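You operate a simulated robot arm through the tools that you are given. There is no shell and no other tool.

You run a simulated robot arm. Do the job below in one go: nothing can be reset, and whatever is moved stays where it is left.

JOB
Wash the black nozzle for 10 seconds, switch off and raise the basket.
Fine: put the nozzle in the basket and leave it there; lower the basket and set the timer before switching on. Set down upright: black nozzle.

The check looks at the end state, three seconds after you hand in, the way a careful person would. Anything else that was tipped, shoved, dropped, spilled or broken makes it a failure.

ROBOT AND FRAMES
A 7-joint arm with a two-finger parallel gripper, fixed in place. Base frame: the origin is at the foot of the arm, x ahead of it, y to its left, z up. Lengths are in cm, angles in degrees, forces in N, time in s.
With the tool pointing down near the work surface it reaches from about 30 to 70 cm from the base axis. Its first joint turns from -66.0 to 66.0 degrees. Payload 1.57 kg.
The tool frame sits at the grasp point between the pads (the TCP): z along the fingers, y along the line on which they close. The tips reach 3 cm beyond it. Largest opening 11 cm; finger width 2.4, thickness 1.2; the body of the gripper, 4.8 by 11.2 cm, starts 7.8 cm behind the TCP.
Orientation is told as [roll, pitch, yaw] about the base's x, y, z axes, in that order, counted from this pose: with the fingers straight down and closing along the base's y, the tool's x points along the base's -x, its y along +y and its z along -z.

CONTROLS
- The arm moves only by the tool arm_command. Its argument "deltas" is a list of rows, each a list of 7 numbers: the shift along the base's x, y, z in units of 30 mm (1.0 is 30 mm), then the turn, a rotation vector about the base's x, y, z in units of 8 degrees (1.0 is 8 degrees), then the gripper command, from -1 (shut) to 1 (fully open), values between in proportion. In form: [[tx, ty, tz, ax, ay, az, gripper], ...]. A call has 1 to 20 rows; each row shifts and turns the commanded pose from where the row before left it. A call with a number of a shift or a turn outside -1 to 1 is refused whole. Each row takes 0.2 s and may step no farther than 5 cm and 8.6 degrees from the row before; otherwise, or with a gripper value out of range, the whole call is refused. A pose out of reach is approached as far as the arm can. The call stops where the force on the tool passes 90 N (or 10 N more than at its start, if that is more) or the arm is blocked; 0.2 s more then pass. The fingers move at their own pace (about 10.8 cm/s each) and stop on an object; they squeeze with about 25 N. The grip force told is the motor's: it shows also when the fingers shut on nothing. Time passes only in rows, and 0.2 s behind the last, so rows that do not move let the fingers close. It gives the time, the measured TCP pose, the force on the tool (base axes), the opening and the grip force at its end, in the units of the frame above (readings bear some noise), with the torque about the TCP (base axes, N m) and any sound that the robot's microphone picked up, and new pictures: "views" is both (left out), scene, wrist or none.
- Cameras (640 x 400 px; columns grow to the right, rows downward): "scene" is fixed at [16.42, -39.5, 139.72]; the picture's right is [0.76, -0.65, 0.00], its down [-0.40, -0.47, -0.79] and it looks along [0.51, 0.60, -0.62] (base axes); focal length 313 px, centre (320, 200). "wrist" rides on the gripper at [7, 1.6, -14.1] in the tool frame; the picture's right is [-0.23, 0.97, 0.00], its down [-0.86, -0.20, -0.48] and it looks along [-0.47, -0.11, 0.88] (tool axes); focal length 222 px, centre (320, 200). There is no depth. A picture from a camera that has moved, and an enlarged one, comes with that camera's place and axes in the base frame and with its lens.
- inspect(camera, box): a new picture of the part [left, top, right, bottom] of that camera's present view, enlarged. It takes no simulated time.
- close_job(): hands the job in; it is judged then, once.

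Nothing tells you positions but the pictures and the camera data. Unless the task says otherwise, let go and move clear before handing in.

The tools are called after "Emit:" as a command line: name --pt "numbers of a row" for each row, then --argument value for the rest, lists and objects as JSON in quotes. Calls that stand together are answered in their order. arm_command: Moves the arm, as the interface text tells. Its arguments: {"type":"object","properties":{"deltas":{"type":"array","items":{"type":"array","items":{"type":"number"}}},"views":{"type":"string","enum":["both","scene","wrist","none"]}},"required":["deltas"]} The other tools are called the same way: inspect (camera, box) takes an enlarged picture of a part of a camera's view; close_job () hands the job in.

At the start:

```text
clock: 0.0
eef_pos: [31.64, -10.07, 118.94]
orientation: [0.0, -0.1, 0.0]
contact_force: [-0.3, -0.2, -0.3]
wrist_torque: [-0.01, -0.01, 0.0]
gripper_width: 10.98
finger_force: 0.0
```

scene: 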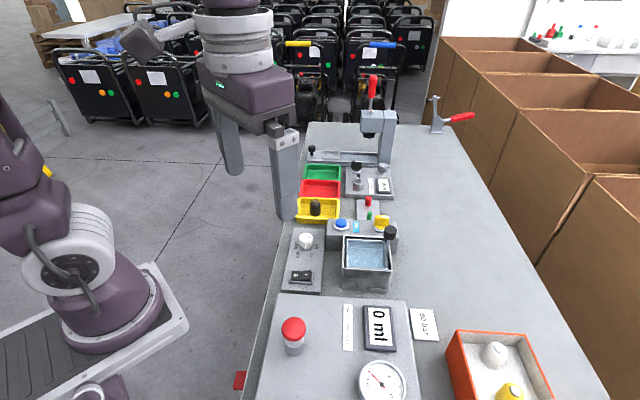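
wrist: 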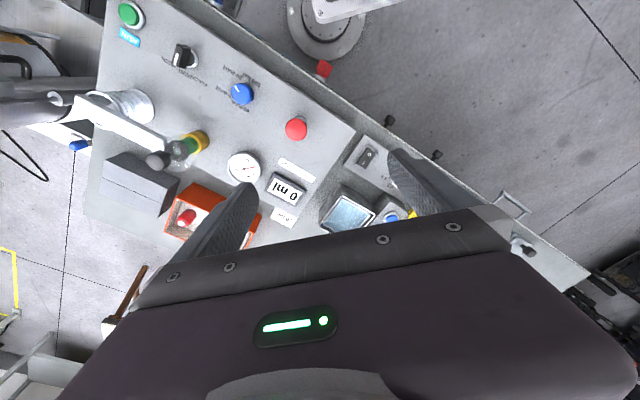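

I see a bench with an ultrasonic-cleaner-like tank, controls next to it, and coloured trays with a dark nozzle in the yellow one. I'll zoom in before moving anything.

Emit:
inspect --camera "scene" --box '[270, 190, 430, 300]'

Emit:
inspect --camera "scene" --box '[290, 130, 410, 240]'

Emit:
inspect --camera "wrist" --box '[300, 120, 460, 240]'

Emit:
inspect --camera "scene" --box '[240, 280, 560, 400]'

```text
3.64 times, centred on (350, 245) of scene
camera zoom: at [16.42, -39.5, 139.72], right [0.76, -0.65, 0.0], down [-0.4, -0.47, -0.79], along [0.51, 0.6, -0.62], focal length 1139 px, centre (211, 36)
```

zoom: 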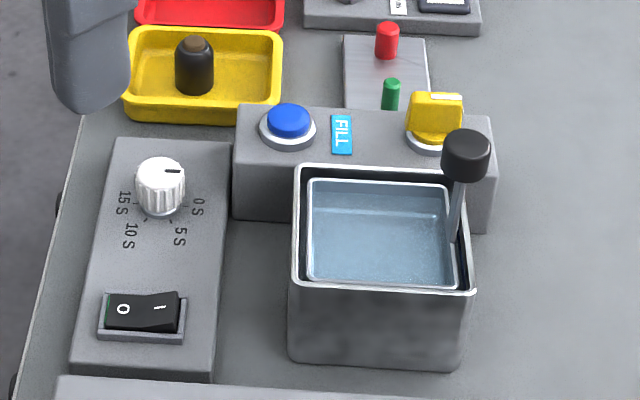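

```text
3.64 times, centred on (350, 185) of scene
camera zoom: at [16.42, -39.5, 139.72], right [0.76, -0.65, 0.0], down [-0.4, -0.47, -0.79], along [0.51, 0.6, -0.62], focal length 1139 px, centre (211, 254)
```

zoom: 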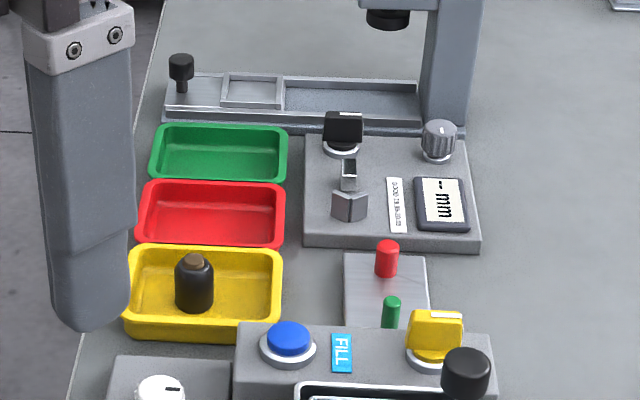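

```text
3.33 times, centred on (380, 180) of wrist
camera zoom: at [24.53, -8.6, 133.01], right [0.23, 0.97, 0.0], down [0.86, -0.2, 0.48], along [0.47, -0.11, -0.88], focal length 740 px, centre (120, 267)
```

zoom: 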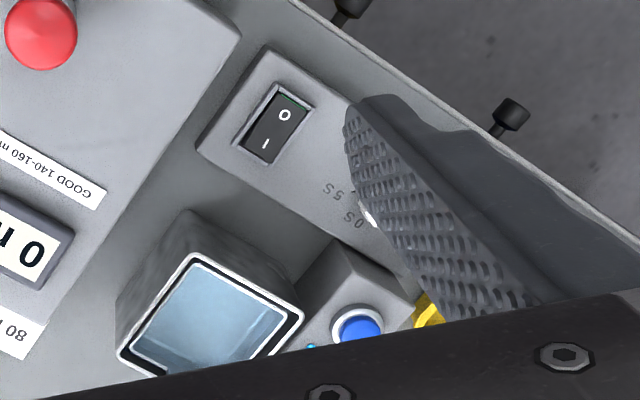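

```text
2.00 times, centred on (400, 340) of scene
camera zoom: at [16.42, -39.5, 139.72], right [0.76, -0.65, 0.0], down [-0.4, -0.47, -0.79], along [0.51, 0.6, -0.62], focal length 626 px, centre (160, -80)
```

zoom: 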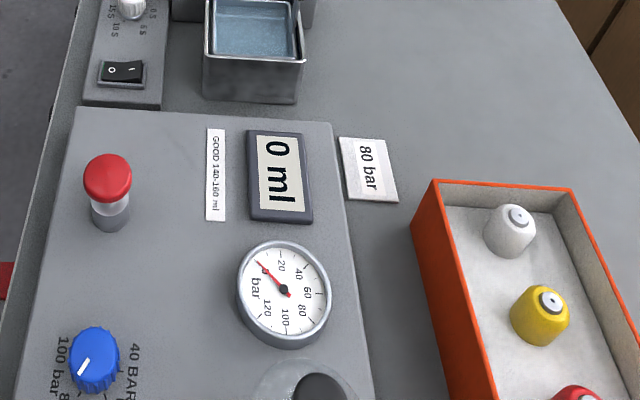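

The washer is the panel with the 0/5/10/15 s dial, the 0/I rocker and the water tank with a black-knobbed rod. The bench seems turned about 45°, and the black nozzle stands in the yellow tray near (59, 13). I'll move the wrist camera over the washer, staying high, for a closer look.

Emit:
arm_command --pt "0.7 0 0.3 0 0 0.95 1" --pt "0.8 0 0 0 0 0.95 1" --pt "0.8 0 0 0 0 0.95 1" --pt "0.8 0 0 0 0 0.95 1" --pt "0.8 0 0 0 0 0.95 1" --pt "0.6 0 0 0 0 0.85 1" --pt "0 0 0 0 0 0 1"

```text
clock: 1.6
eef_pos: [45.02, -10.25, 119.91]
orientation: [-0.1, -0.1, 45.0]
contact_force: [-1.4, 0.0, 0.3]
wrist_torque: [0.04, 0.01, 0.0]
gripper_width: 11.01
finger_force: 0.0
camera wrist: at [38.89, -14.04, 133.97], right [-0.53, 0.85, 0.0], down [0.75, 0.46, 0.48], along [0.41, 0.25, -0.88], focal length 222 px, centre (320, 200)
```

scene: 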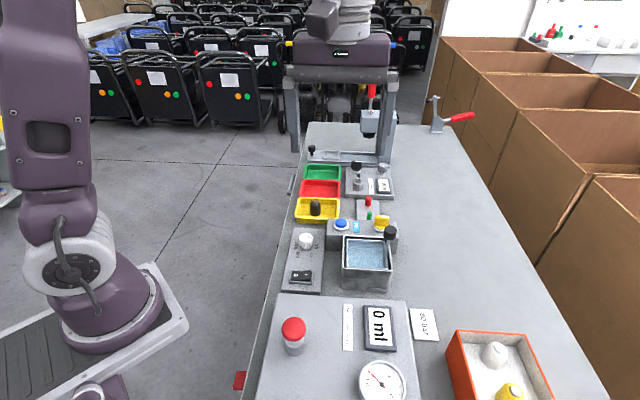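
wrist: 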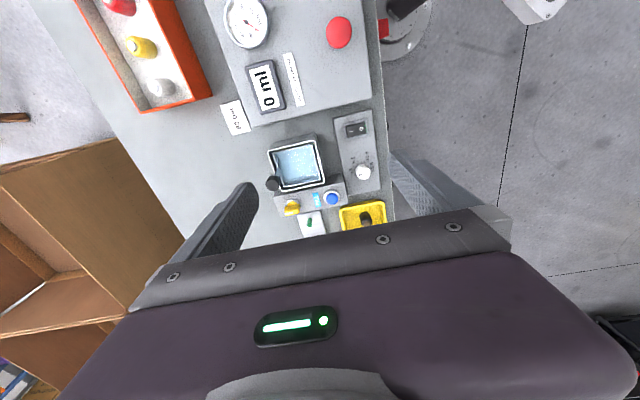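

Emit:
inspect --camera "wrist" --box '[250, 100, 410, 240]'

Emit:
inspect --camera "scene" --box '[330, 200, 410, 300]'

Emit:
inspect --camera "scene" --box '[275, 185, 345, 300]'

```text
2.86 times, centred on (330, 170) of wrist
camera zoom: at [38.89, -14.04, 133.97], right [-0.53, 0.85, 0.0], down [0.75, 0.46, 0.48], along [0.41, 0.25, -0.88], focal length 635 px, centre (291, 286)
```

zoom: 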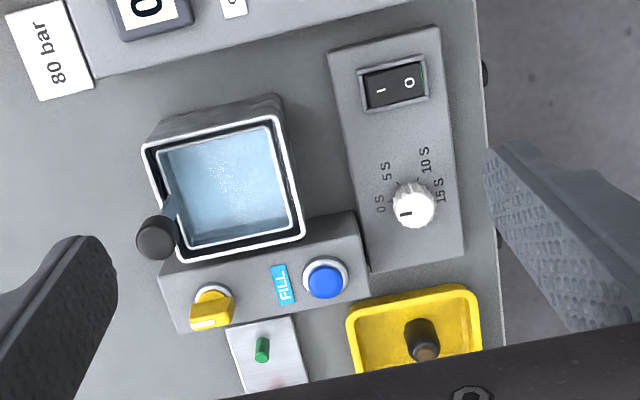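

```text
4.00 times, centred on (370, 250) of scene
camera zoom: at [16.42, -39.5, 139.72], right [0.76, -0.65, 0.0], down [-0.4, -0.47, -0.79], along [0.51, 0.6, -0.62], focal length 1252 px, centre (120, 0)
```

zoom: 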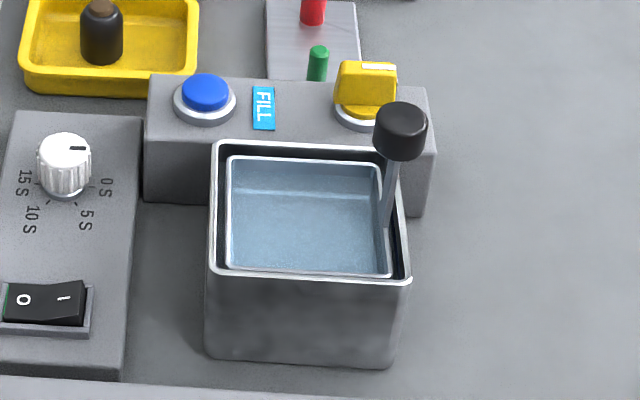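

```text
3.48 times, centred on (310, 242) of scene
camera zoom: at [16.42, -39.5, 139.72], right [0.76, -0.65, 0.0], down [-0.4, -0.47, -0.79], along [0.51, 0.6, -0.62], focal length 1089 px, centre (355, 52)
```

zoom: 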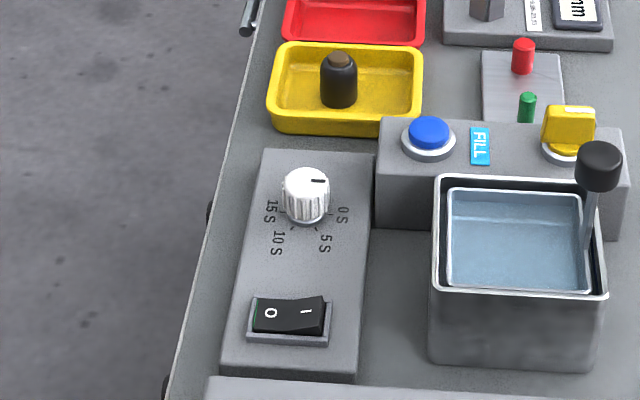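

The dial pointer is at 0 s and the rocker looks off, and the bench axes match a 45° yaw. Next I'll lower the camera for a close look at the tank, the dial and the nozzle.

Emit:
arm_command --pt "0.6 0.5 -0.9 0 0 0 1" --pt "0.6 0.5 -0.9 0 0 0 1" --pt "0.5 0.45 -0.9 0 0 0 1" --pt "0 0 -0.8 0 0 0 1" --pt "0 0 -0.8 0 0 0 1" --pt "0 0 0 0 0 0 1" --views "wrist"

Emit:
inspect --camera "wrist" --box '[220, 60, 420, 240]'

```text
clock: 3.0
eef_pos: [50.12, -5.98, 107.09]
orientation: [0.0, 0.0, 44.8]
contact_force: [0.1, 0.0, -0.1]
wrist_torque: [-0.02, 0.0, -0.02]
gripper_width: 10.99
finger_force: 0.1
camera wrist: at [44.01, -9.71, 121.0], right [-0.52, 0.85, 0.0], down [0.75, 0.46, 0.48], along [0.41, 0.25, -0.88], focal length 222 px, centre (320, 200)
```

wrist: 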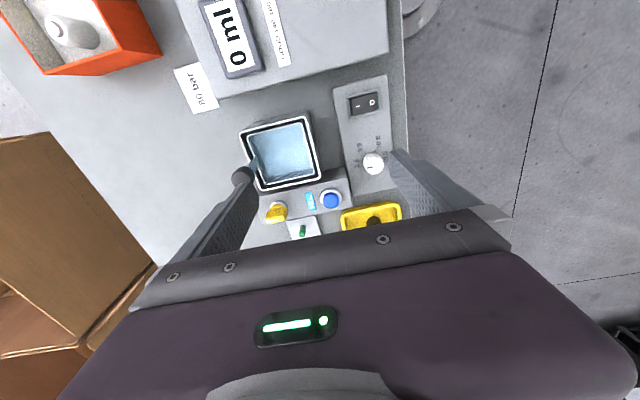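

```text
2.22 times, centred on (320, 150) of wrist
camera zoom: at [44.01, -9.71, 121.0], right [-0.52, 0.85, 0.0], down [0.75, 0.46, 0.48], along [0.41, 0.25, -0.88], focal length 494 px, centre (320, 311)
```

zoom: 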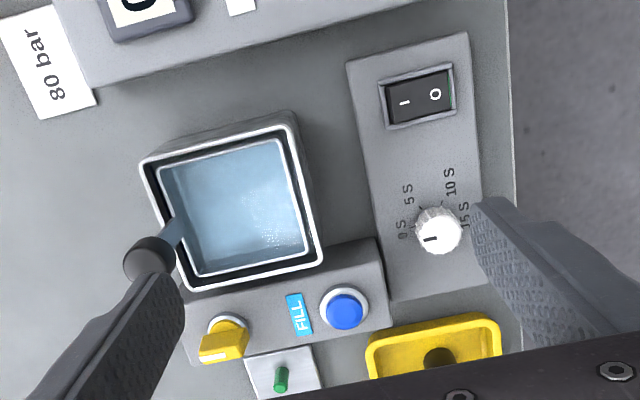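

Emit:
inspect --camera "wrist" --box '[235, 105, 325, 195]'

Emit:
inspect --camera "wrist" --box '[330, 70, 420, 180]'

Emit:
inspect --camera "scene" --box '[335, 215, 405, 275]'

```text
4.44 times, centred on (280, 150) of wrist
camera zoom: at [44.01, -9.71, 121.0], right [-0.52, 0.85, 0.0], down [0.75, 0.46, 0.48], along [0.41, 0.25, -0.88], focal length 987 px, centre (498, 422)
```

zoom: 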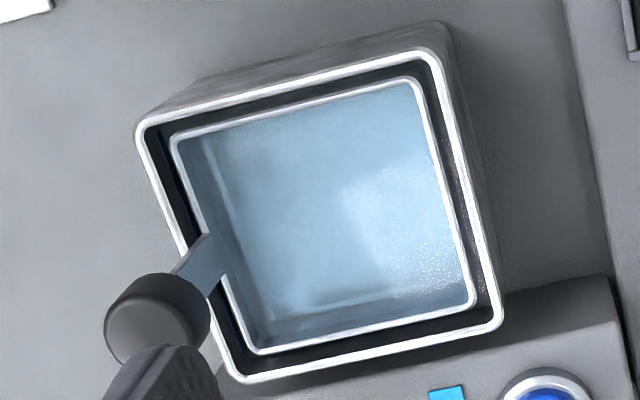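

```text
3.64 times, centred on (375, 125) of wrist
camera zoom: at [44.01, -9.71, 121.0], right [-0.52, 0.85, 0.0], down [0.75, 0.46, 0.48], along [0.41, 0.25, -0.88], focal length 808 px, centre (120, 473)
```

zoom: 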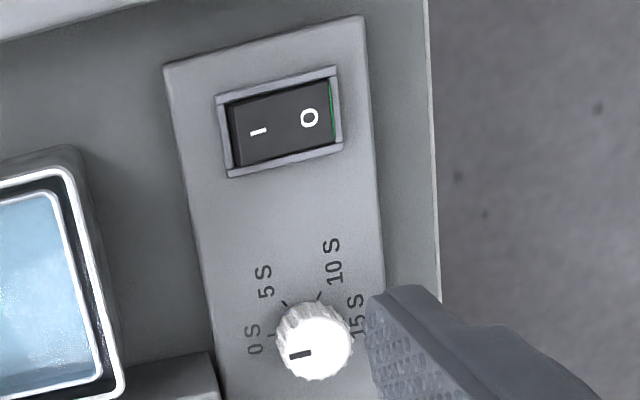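

```text
6.67 times, centred on (370, 245) of scene
camera zoom: at [16.42, -39.5, 139.72], right [0.76, -0.65, 0.0], down [-0.4, -0.47, -0.79], along [0.51, 0.6, -0.62], focal length 2087 px, centre (-13, -100)
```

zoom: 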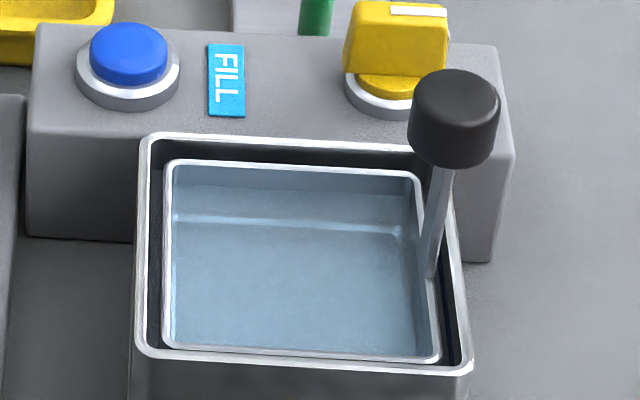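

Emit:
arm_command --pt "0.7 0.0 -0.4 0 0 0 1" --pt "0.7 0.0 -0.4 0 0 0 1" --pt "0.6 0 -0.4 0 0 0 1" --pt "0 0 -0.4 0 0 0 1" --pt "0 0 0 0 0 0 1" --views "both"

Emit:
inspect --camera "wrist" --box '[210, 20, 350, 140]'

Emit:
inspect --camera "wrist" --box '[300, 20, 440, 240]'

```text
clock: 4.2
eef_pos: [56.28, -5.85, 102.09]
orientation: [0.1, 0.0, 44.8]
contact_force: [-0.1, -0.7, 0.6]
wrist_torque: [0.03, -0.03, 0.04]
gripper_width: 11.01
finger_force: 0.1
camera wrist: at [50.09, -9.69, 116.19], right [-0.52, 0.85, 0.0], down [0.75, 0.46, 0.48], along [0.41, 0.25, -0.88], focal length 222 px, centre (320, 200)
```

scene: 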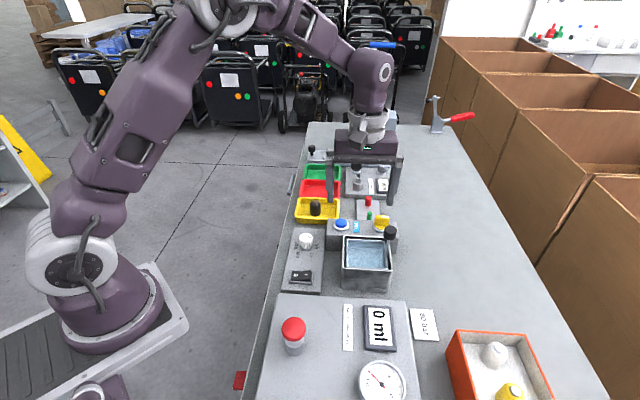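
wrist: 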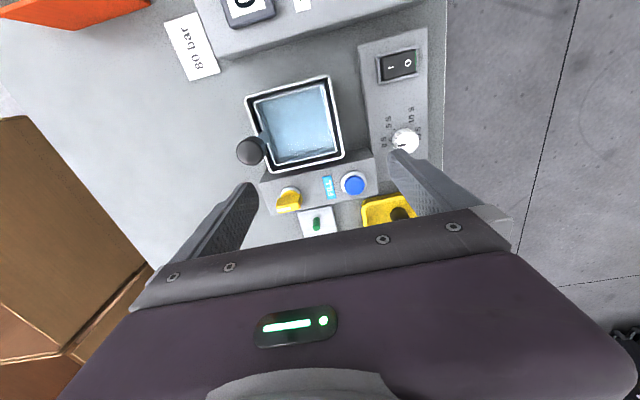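

```text
3.33 times, centred on (280, 80) of wrist
camera zoom: at [50.09, -9.69, 116.19], right [-0.52, 0.85, 0.0], down [0.75, 0.46, 0.48], along [0.41, 0.25, -0.88], focal length 740 px, centre (453, 600)
```

zoom: 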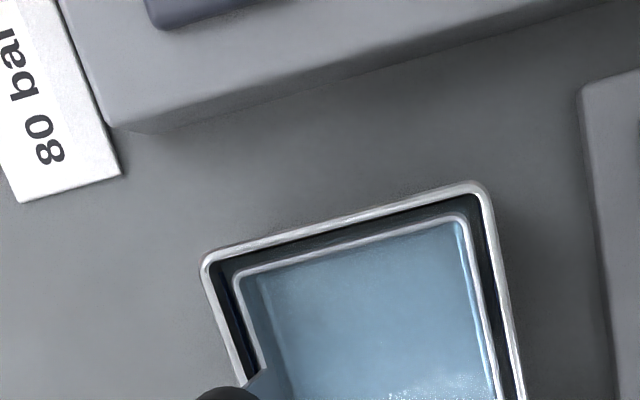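

```text
1.82 times, centred on (370, 130) of wrist
camera zoom: at [50.09, -9.69, 116.19], right [-0.52, 0.85, 0.0], down [0.75, 0.46, 0.48], along [0.41, 0.25, -0.88], focal length 404 px, centre (229, 327)
```

zoom: 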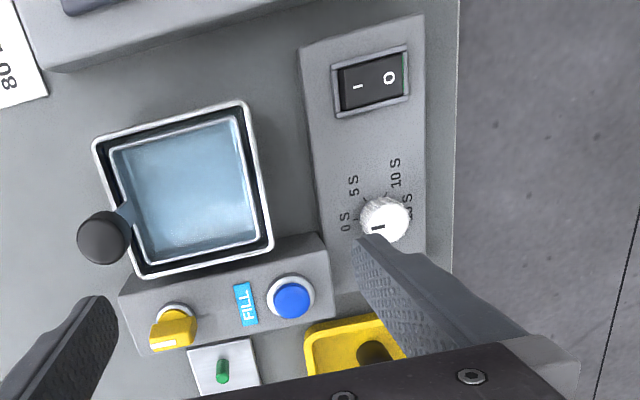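

The knob top is near (59, -12, 94), the tank rim about z 86 and the dial near (50.5, 5.9). I'll look at the nozzle from closer so I can locate it properly.

Emit:
arm_command --pt "0 0.9 0 0 0 0 1" --pt "0 0.9 0 0 0 0 1" --pt "0 0.9 -0.2 0 0 0 1" --pt "0 0.9 -0.4 0 0 0 1" --pt "0 0.9 -0.4 0 0 0 1" --pt "0 0.4 -0.4 0 0 0 1" --pt "0 0 0 0 0 0 1" --views "wrist"

Emit:
inspect --camera "wrist" --box '[220, 80, 420, 240]'

Emit:
inspect --camera "scene" --box '[285, 180, 355, 230]'

```text
clock: 5.8
eef_pos: [56.17, 8.84, 97.98]
orientation: [0.0, -0.1, 44.8]
contact_force: [-0.5, 0.0, -0.6]
wrist_torque: [0.0, -0.03, -0.01]
gripper_width: 10.99
finger_force: 0.1
camera wrist: at [50.02, 5.05, 111.96], right [-0.53, 0.85, 0.0], down [0.75, 0.46, 0.48], along [0.41, 0.25, -0.88], focal length 222 px, centre (320, 200)
```

wrist: 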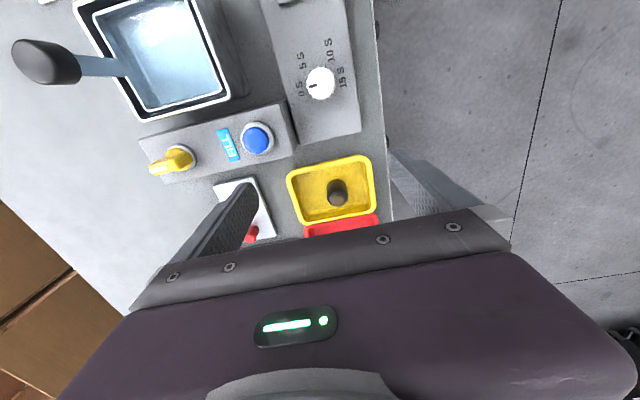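

```text
2.50 times, centred on (320, 160) of wrist
camera zoom: at [50.02, 5.05, 111.96], right [-0.53, 0.85, 0.0], down [0.75, 0.46, 0.48], along [0.41, 0.25, -0.88], focal length 555 px, centre (320, 300)
```

zoom: 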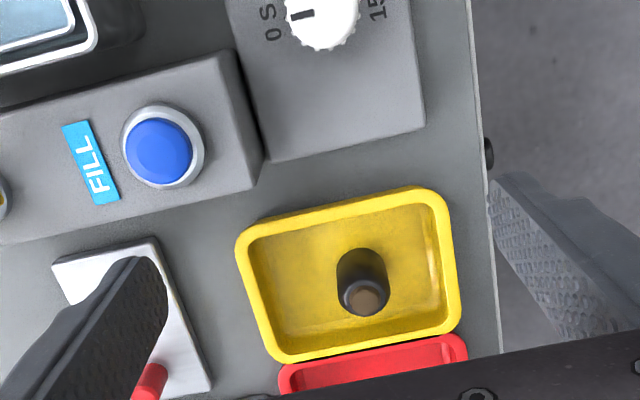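

```text
8.00 times, centred on (320, 205) of scene
camera zoom: at [16.42, -39.49, 139.72], right [0.76, -0.65, 0.0], down [-0.4, -0.47, -0.79], along [0.51, 0.6, -0.62], focal length 2505 px, centre (320, 160)
```

zoom: 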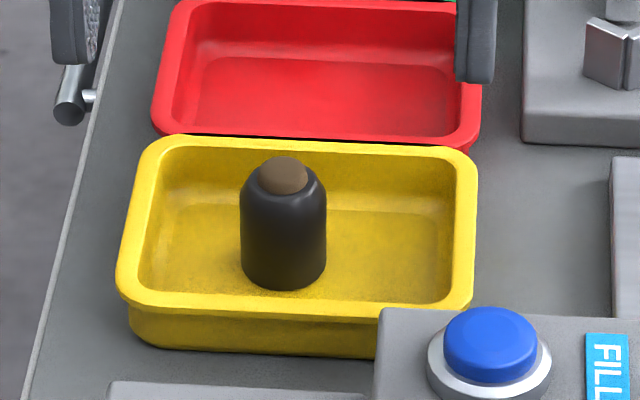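

The nozzle stands upright at about (61.2, 15.0), roughly 3 cm wide with its top near z 83.7. I'll narrow the fingers to about 5 cm, come in above it and check the alignment.

Emit:
arm_command --pt "0.6 0.7 0 0 0 0 0.0" --pt "0.6 0.7 -0.3 0 0 0 -0.05" --pt "0.48 0.65 -0.5 0 0 0 -0.05" --pt "0 0 -0.6 0 0 0 -0.05" --pt "0 0 -0.6 0 0 0 -0.05" --pt "0 0 0 0 0 0 -0.05" --views "both"

Emit:
inspect --camera "wrist" --box '[240, 120, 400, 240]'

Emit:
inspect --camera "scene" --box '[285, 160, 355, 230]'

```text
clock: 7.2
eef_pos: [61.14, 14.99, 91.93]
orientation: [0.0, 0.0, 44.7]
contact_force: [0.0, -0.4, 0.4]
wrist_torque: [0.0, 0.02, -0.03]
gripper_width: 5.23
finger_force: 0.0
camera wrist: at [55.02, 11.22, 105.97], right [-0.53, 0.85, 0.0], down [0.75, 0.46, 0.48], along [0.41, 0.25, -0.88], focal length 222 px, centre (320, 200)
```

scene: 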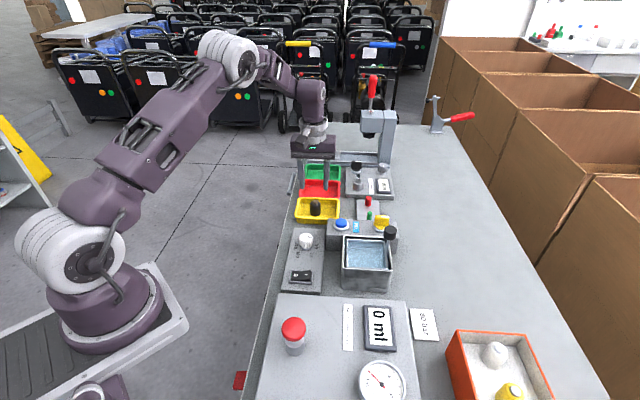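
wrist: 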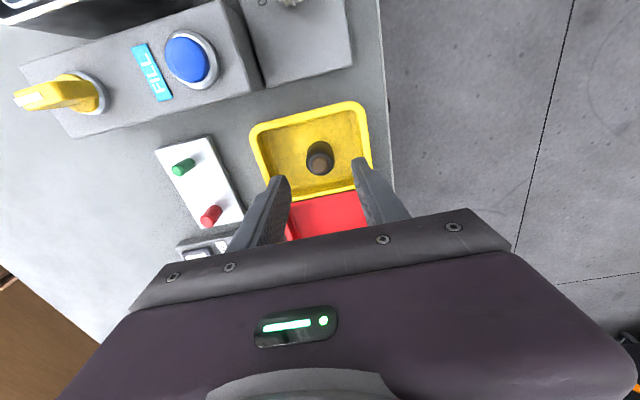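

```text
3.33 times, centred on (320, 180) of wrist
camera zoom: at [55.02, 11.22, 105.97], right [-0.53, 0.85, 0.0], down [0.75, 0.46, 0.48], along [0.41, 0.25, -0.88], focal length 740 px, centre (320, 267)
```

zoom: 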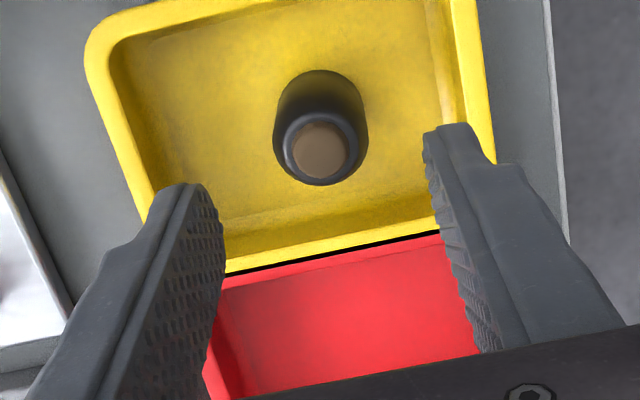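

```text
5.71 times, centred on (320, 195) of scene
camera zoom: at [16.42, -39.5, 139.72], right [0.76, -0.65, 0.0], down [-0.4, -0.47, -0.79], along [0.51, 0.6, -0.62], focal length 1789 px, centre (320, 229)
```

zoom: 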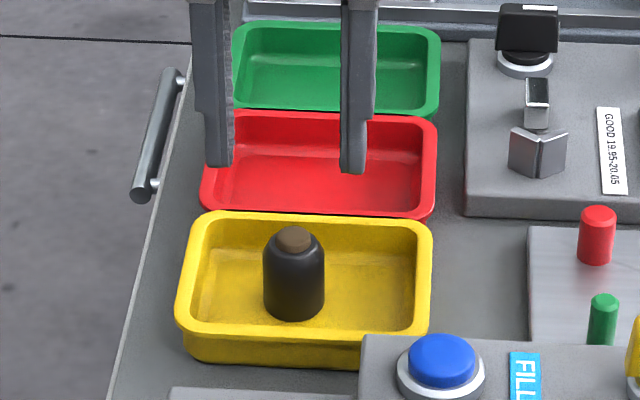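

The nozzle is about 0.7 cm further along than the TCP. I'll correct for that and descend into the tray with the fingers on either side of it.

Emit:
arm_command --pt "0.24 0.13 0 0 0 0 -0.12" --pt "0 0 -0.6 0 0 0 -0.12" --pt "0 0 -0.6 0 0 0 -0.12" --pt "0 0 -0.5 0 0 0 -0.12" --pt "0 0 -0.4 0 0 0 -0.12" --pt "0 0 0 0 0 0 -0.12" --views "both"

Emit:
inspect --camera "wrist" --box '[240, 120, 400, 240]'

Emit:
inspect --camera "scene" --box '[285, 160, 355, 230]'

```text
clock: 8.6
eef_pos: [61.88, 15.43, 85.75]
orientation: [0.0, 0.0, 44.9]
contact_force: [-0.1, 0.8, -0.2]
wrist_torque: [0.04, -0.02, 0.0]
gripper_width: 4.83
finger_force: 0.1
camera wrist: at [55.8, 11.58, 99.72], right [-0.53, 0.85, 0.0], down [0.75, 0.46, 0.48], along [0.41, 0.25, -0.88], focal length 222 px, centre (320, 200)
```

scene: 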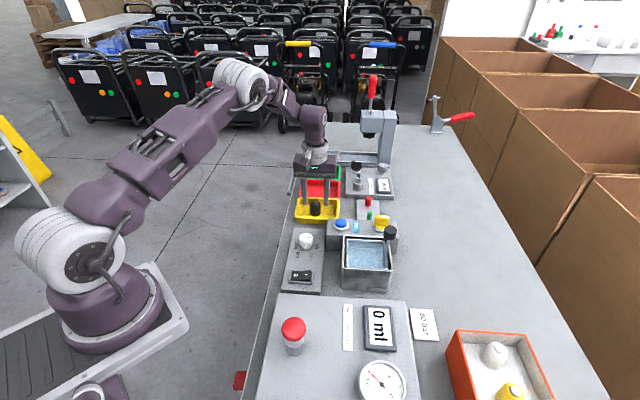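
wrist: 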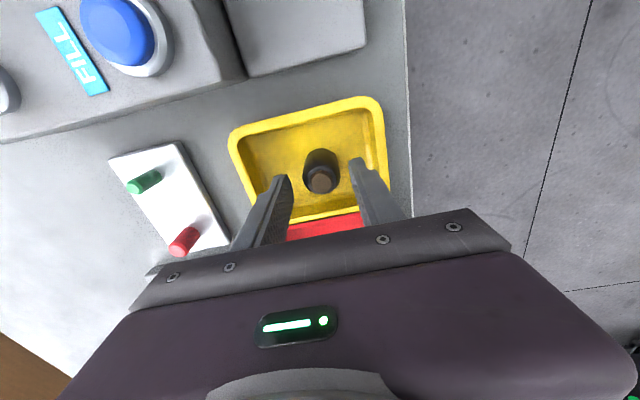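

```text
3.33 times, centred on (320, 180) of wrist
camera zoom: at [55.8, 11.58, 99.72], right [-0.53, 0.85, 0.0], down [0.75, 0.46, 0.48], along [0.41, 0.25, -0.88], focal length 740 px, centre (320, 267)
```

zoom: 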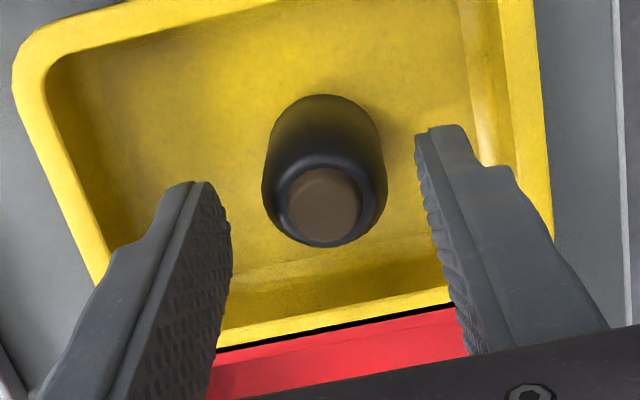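

```text
5.71 times, centred on (320, 195) of scene
camera zoom: at [16.42, -39.5, 139.72], right [0.76, -0.65, 0.0], down [-0.4, -0.47, -0.79], along [0.51, 0.6, -0.62], focal length 1789 px, centre (320, 229)
```

zoom: 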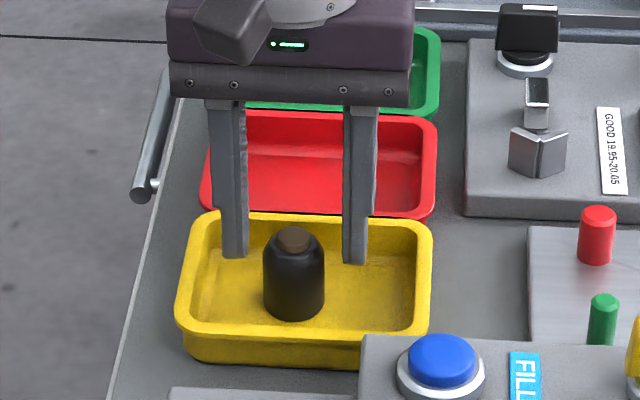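

Alignment looks good, so I'll go down the last bit and close.

Emit:
arm_command --pt "0 0 -0.45 0 0 0 -0.12" --pt "0 0 -0.4 0 0 0 -0.12" --pt "0 0 0 0 0 0 -0.5" --pt "0 0 0 0 0 0 -0.7" --pt "0 0 0 0 0 0 -0.7" --views "both"

Emit:
inspect --camera "wrist" --box '[240, 120, 400, 240]'

```text
clock: 9.8
eef_pos: [61.99, 15.41, 83.16]
orientation: [0.0, -0.1, 44.7]
contact_force: [0.4, 0.8, -0.7]
wrist_torque: [0.01, -0.01, -0.02]
gripper_width: 3.09
finger_force: 24.5
camera wrist: at [55.79, 11.57, 97.16], right [-0.53, 0.85, 0.0], down [0.75, 0.46, 0.48], along [0.41, 0.25, -0.88], focal length 222 px, centre (320, 200)
```

scene: 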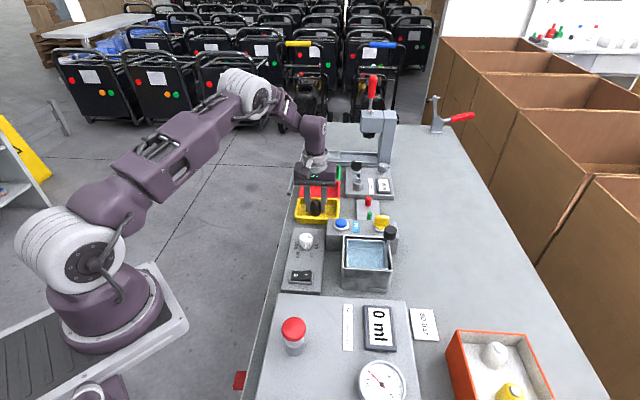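
wrist: 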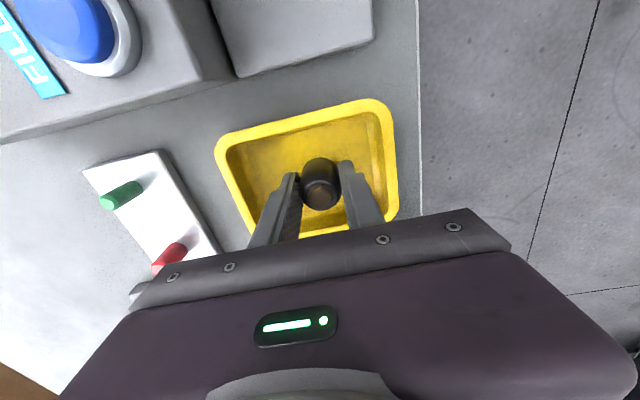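

```text
3.33 times, centred on (320, 180) of wrist
camera zoom: at [55.79, 11.57, 97.16], right [-0.53, 0.85, 0.0], down [0.75, 0.46, 0.48], along [0.41, 0.25, -0.88], focal length 740 px, centre (320, 267)
```

zoom: 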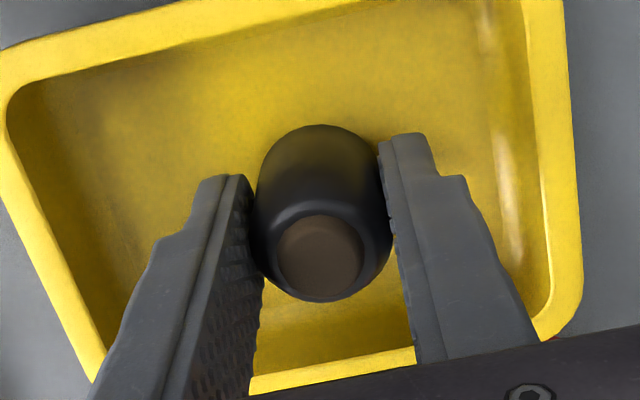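

I have the nozzle, with the opening at 3.1 cm. I'll lift it clear, turn the tool by -90° so the gripper body stays away from the black knob, and carry it over the basket.

Emit:
arm_command --pt "0 0 0.6 0 0 0 -0.7" --pt "0 0 0.9 0 0 0 -0.7" --pt "0 0 1 0 0 0 -0.7" --pt "0 0 1 0 0 0 -0.7" --pt "0 0 1 0 0 0 -0.7" --pt "0 0 1 0 0 0 -0.7" --pt "0 0 0.3 0 0 0 -0.7" --pt "-0.2 -0.7 0 0 0 -0.95 -0.7" --pt "-0.2 -0.7 0 0 0 -0.95 -0.7" --pt "-0.2 -0.7 0 0 0 -0.95 -0.7" --pt "-0.2 -0.7 0 0 0 -0.95 -0.7" --pt "-0.2 -0.7 0 0 0 -0.95 -0.7" --pt "-0.2 -0.7 0 0 0 -0.95 -0.7" --pt "-0.2 -0.7 0 0 0 -0.95 -0.7" --pt "-0.2 -0.7 0 0 0 -0.95 -0.7" --pt "-0.2 -0.7 0 0 0 -0.95 -0.7" --pt "-0.2 -0.7 0 0 0 -0.95 -0.7" --pt "-0.1 -0.7 0 0 0 -0.95 -0.7" --pt "0 -0.2 0 0 0 -0.8 -0.7" --pt "0 0 0 0 0 0 -0.7" --views "both"

Emit:
inspect --camera "wrist" --box '[220, 100, 420, 240]'

Emit:
inspect --camera "scene" --box '[325, 180, 415, 300]'

```text
clock: 14.0
eef_pos: [55.7, -8.25, 100.58]
orientation: [0.0, 0.0, -45.2]
contact_force: [-0.2, -0.6, -1.6]
wrist_torque: [-0.01, -0.01, 0.01]
gripper_width: 3.12
finger_force: 24.9
camera wrist: at [51.85, -2.23, 114.56], right [0.85, 0.52, 0.0], down [0.46, -0.75, 0.48], along [0.25, -0.41, -0.88], focal length 222 px, centre (320, 200)
```

scene: 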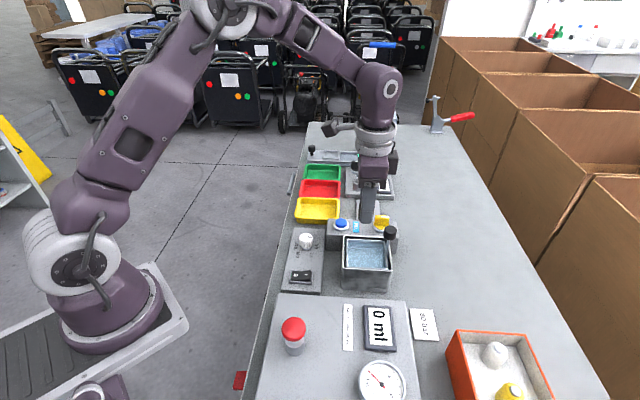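
wrist: 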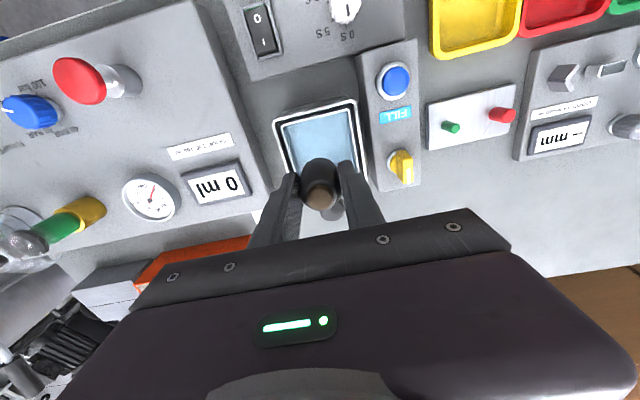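

```text
2.86 times, centred on (320, 170) of wrist
camera zoom: at [51.85, -2.23, 114.56], right [0.85, 0.52, 0.0], down [0.46, -0.75, 0.48], along [0.25, -0.41, -0.88], focal length 635 px, centre (320, 286)
```

zoom: 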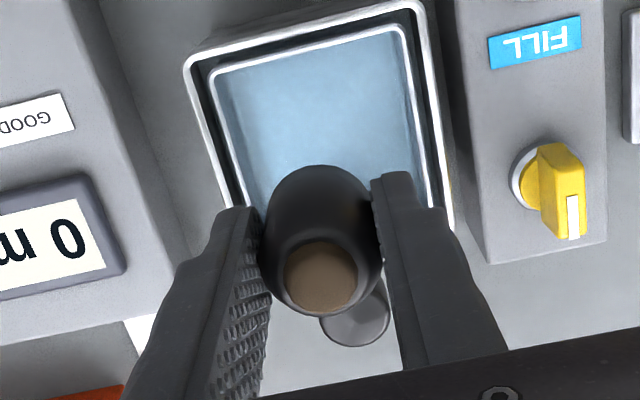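

```text
3.33 times, centred on (370, 240) of scene
camera zoom: at [16.42, -39.5, 139.72], right [0.76, -0.65, 0.0], down [-0.4, -0.47, -0.79], along [0.51, 0.6, -0.62], focal length 1044 px, centre (153, 67)
```

zoom: 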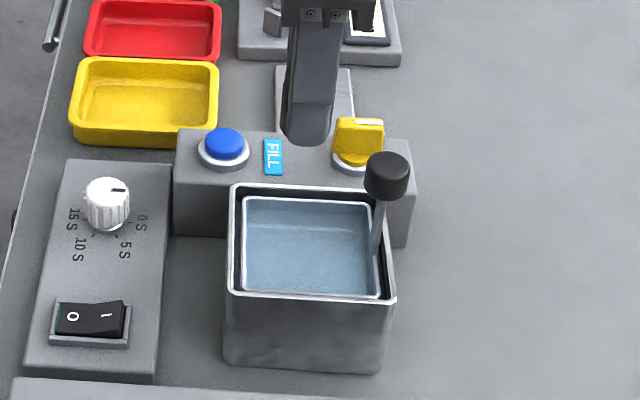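

The tank centre comes out near (56.7, -9.2) and the basket floor about 3 cm below the rim. I'm a bit left of centre, which keeps the gripper clear of the knob. I'll come down in stages.

Emit:
arm_command --pt "0.05 -0.07 -0.6 0 0 0 -0.7" --pt "0 0 -0.9 0 0 0 -0.7" --pt "0 0 -0.9 0 0 0 -0.7" --pt "0 0 -0.9 0 0 0 -0.7" --pt "0 0 -0.7 0 0 0 -0.7" --pt "0 0 0 0 0 0 -0.7" --views "both"

Emit:
inspect --camera "wrist" --box '[220, 80, 420, 240]'

Emit:
inspect --camera "scene" --box '[325, 190, 415, 290]'

```text
clock: 15.4
eef_pos: [55.76, -8.54, 88.52]
orientation: [0.0, 0.0, -45.2]
contact_force: [0.0, 0.2, -1.0]
wrist_torque: [0.04, 0.0, -0.01]
gripper_width: 3.12
finger_force: 25.1
camera wrist: at [52.01, -2.41, 102.5], right [0.85, 0.52, 0.0], down [0.46, -0.75, 0.48], along [0.25, -0.41, -0.88], focal length 222 px, centre (320, 200)
```

scene: 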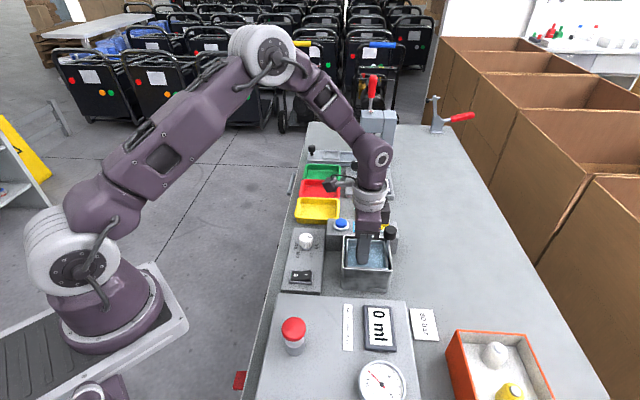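
wrist: 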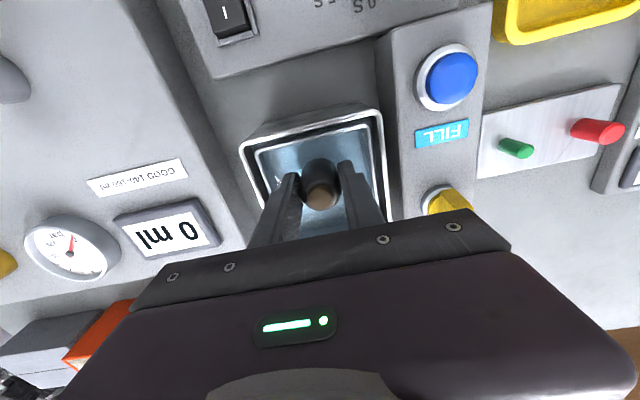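

```text
2.50 times, centred on (320, 160) of wrist
camera zoom: at [52.01, -2.41, 102.5], right [0.85, 0.52, 0.0], down [0.46, -0.75, 0.48], along [0.25, -0.41, -0.88], focal length 555 px, centre (320, 300)
```

zoom: 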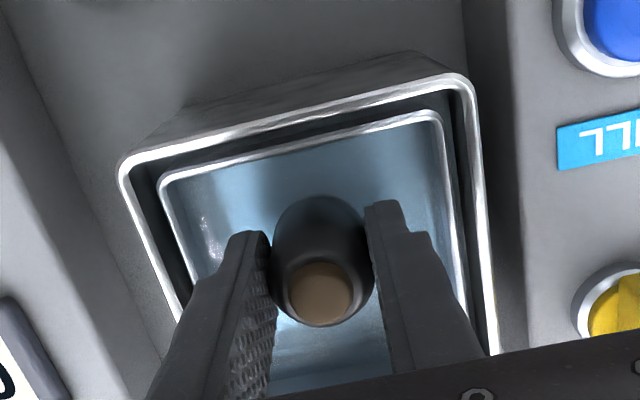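

```text
4.00 times, centred on (370, 240) of scene
camera zoom: at [16.42, -39.5, 139.72], right [0.76, -0.65, 0.0], down [-0.4, -0.47, -0.79], along [0.51, 0.6, -0.62], focal length 1252 px, centre (120, 40)
```

zoom: 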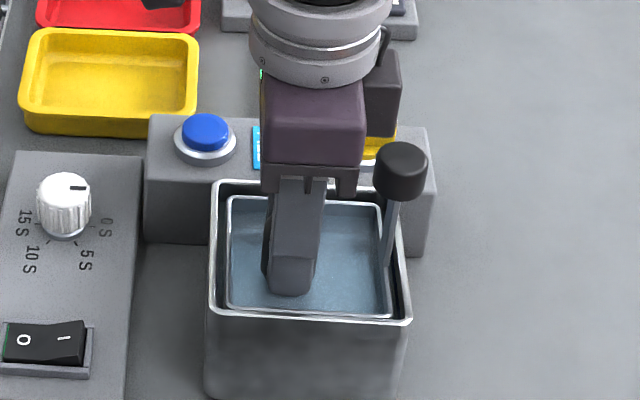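

Emit:
arm_command --pt "0 0 -0.25 0 0 0 -0.7" --pt "0 0 -0.25 0 0 0 -0.7" --pt "0 0 0 0 0 0 -0.7" --views "none"

Emit:
arm_command --pt "0 0 -0.1 0 0 0 -0.7" --pt "0 0 0 0 0 0 -0.7" --views "both"

Emit:
inspect --camera "wrist" --box '[240, 80, 400, 240]'

Emit:
inspect --camera "scene" --box '[325, 190, 415, 290]'

```text
clock: 16.2
eef_pos: [55.84, -8.63, 87.05]
orientation: [0.0, -0.1, -45.2]
contact_force: [0.2, 0.5, 0.4]
wrist_torque: [0.04, 0.03, -0.01]
gripper_width: 3.12
finger_force: 24.9
```

```text
clock: 16.8
eef_pos: [55.86, -8.57, 86.53]
orientation: [0.0, 0.0, -45.3]
contact_force: [-0.8, 0.2, 0.0]
wrist_torque: [0.01, 0.0, -0.02]
gripper_width: 3.09
finger_force: 24.8
camera wrist: at [51.97, -2.48, 100.7], right [0.85, 0.52, 0.0], down [0.46, -0.75, 0.48], along [0.25, -0.41, -0.88], focal length 222 px, centre (320, 200)
```

scene: 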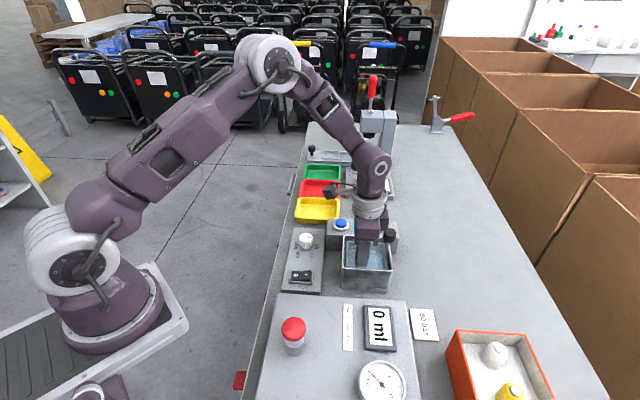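
wrist: 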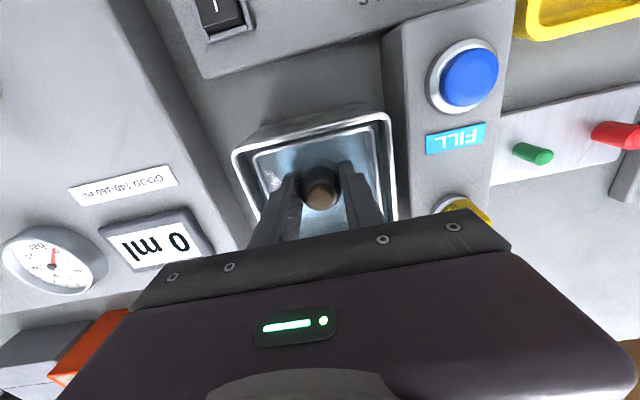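

```text
2.50 times, centred on (320, 160) of wrist
camera zoom: at [51.97, -2.48, 100.7], right [0.85, 0.52, 0.0], down [0.46, -0.75, 0.48], along [0.25, -0.41, -0.88], focal length 555 px, centre (320, 300)
```

zoom: 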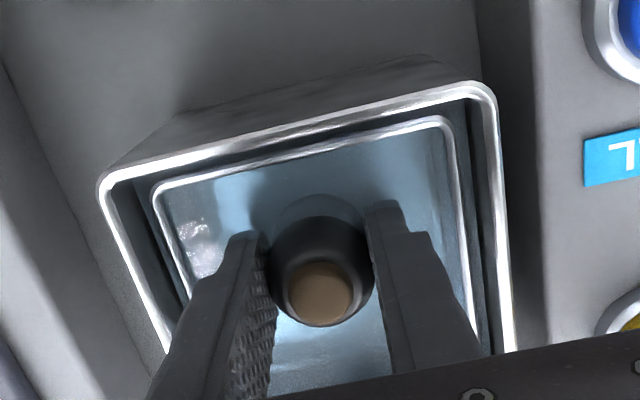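

```text
4.00 times, centred on (370, 240) of scene
camera zoom: at [16.42, -39.5, 139.72], right [0.76, -0.65, 0.0], down [-0.4, -0.47, -0.79], along [0.51, 0.6, -0.62], focal length 1252 px, centre (120, 40)
```

zoom: 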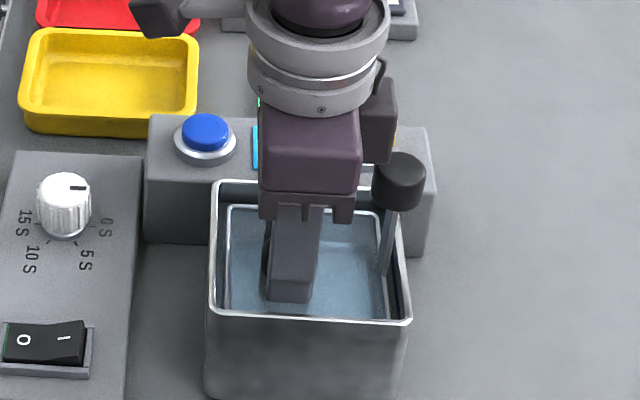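

The basket has started to move down under the nozzle with almost no force, and the nozzle's foot is visibly under water, so the tank is filled. The nozzle is on the basket floor. I'll open gently by a small amount and look.

Emit:
arm_command --pt "0 0 0 0 0 0 -0.4" --pt "0 0 0 0 0 0 -0.33" --pt "0 0 0 0 0 0 -0.26" --pt "0 0 0 0 0 0 -0.22" --pt "0 0 0 0 0 0 -0.22" --views "both"

Emit:
inspect --camera "wrist" --box '[240, 80, 400, 240]'

Emit:
inspect --camera "scene" --box '[325, 190, 415, 290]'

```text
clock: 18.0
eef_pos: [55.68, -8.53, 86.57]
orientation: [0.0, -0.1, -45.1]
contact_force: [0.8, -0.1, -0.2]
wrist_torque: [-0.01, -0.04, 0.04]
gripper_width: 4.25
finger_force: 0.0
camera wrist: at [51.98, -2.48, 100.71], right [0.85, 0.52, 0.0], down [0.46, -0.75, 0.48], along [0.25, -0.41, -0.88], focal length 222 px, centre (320, 200)
```

scene: 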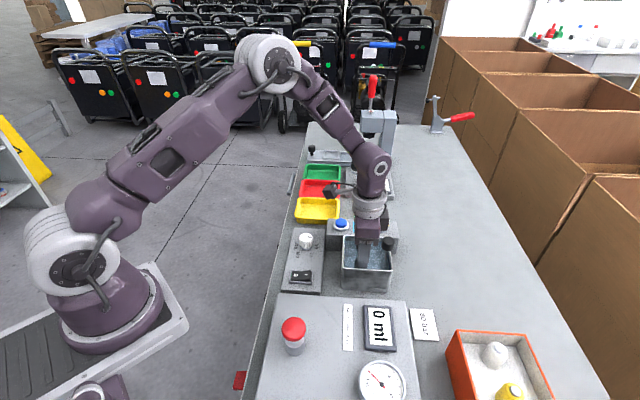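
wrist: 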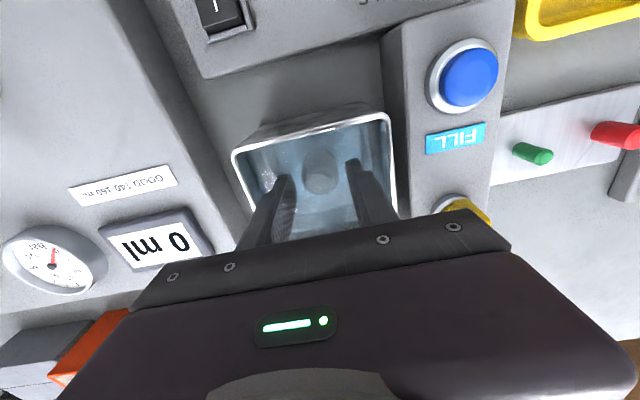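

```text
2.50 times, centred on (320, 160) of wrist
camera zoom: at [51.98, -2.48, 100.71], right [0.85, 0.52, 0.0], down [0.46, -0.75, 0.48], along [0.25, -0.41, -0.88], focal length 555 px, centre (320, 300)
```

zoom: 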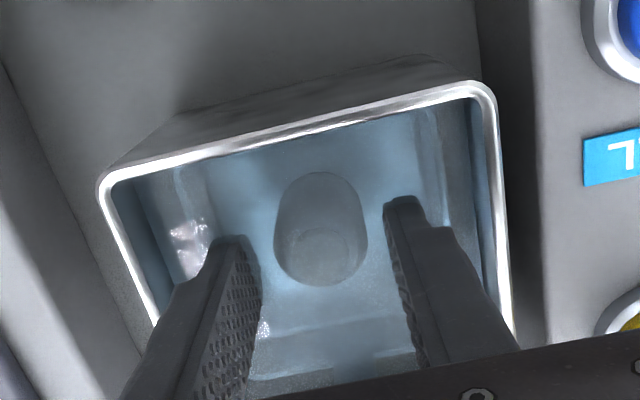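

```text
4.00 times, centred on (370, 240) of scene
camera zoom: at [16.42, -39.5, 139.72], right [0.76, -0.65, 0.0], down [-0.4, -0.47, -0.79], along [0.51, 0.6, -0.62], focal length 1252 px, centre (120, 40)
```

zoom: 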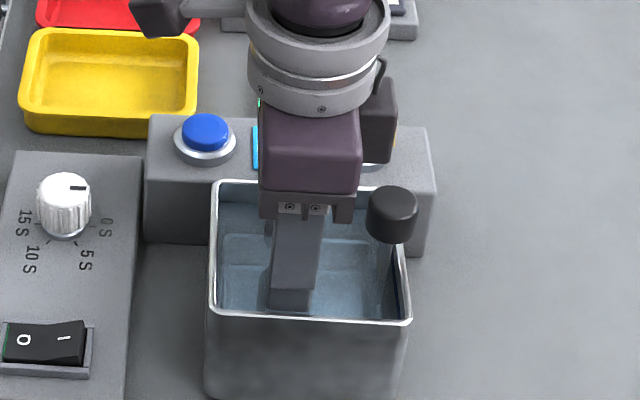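

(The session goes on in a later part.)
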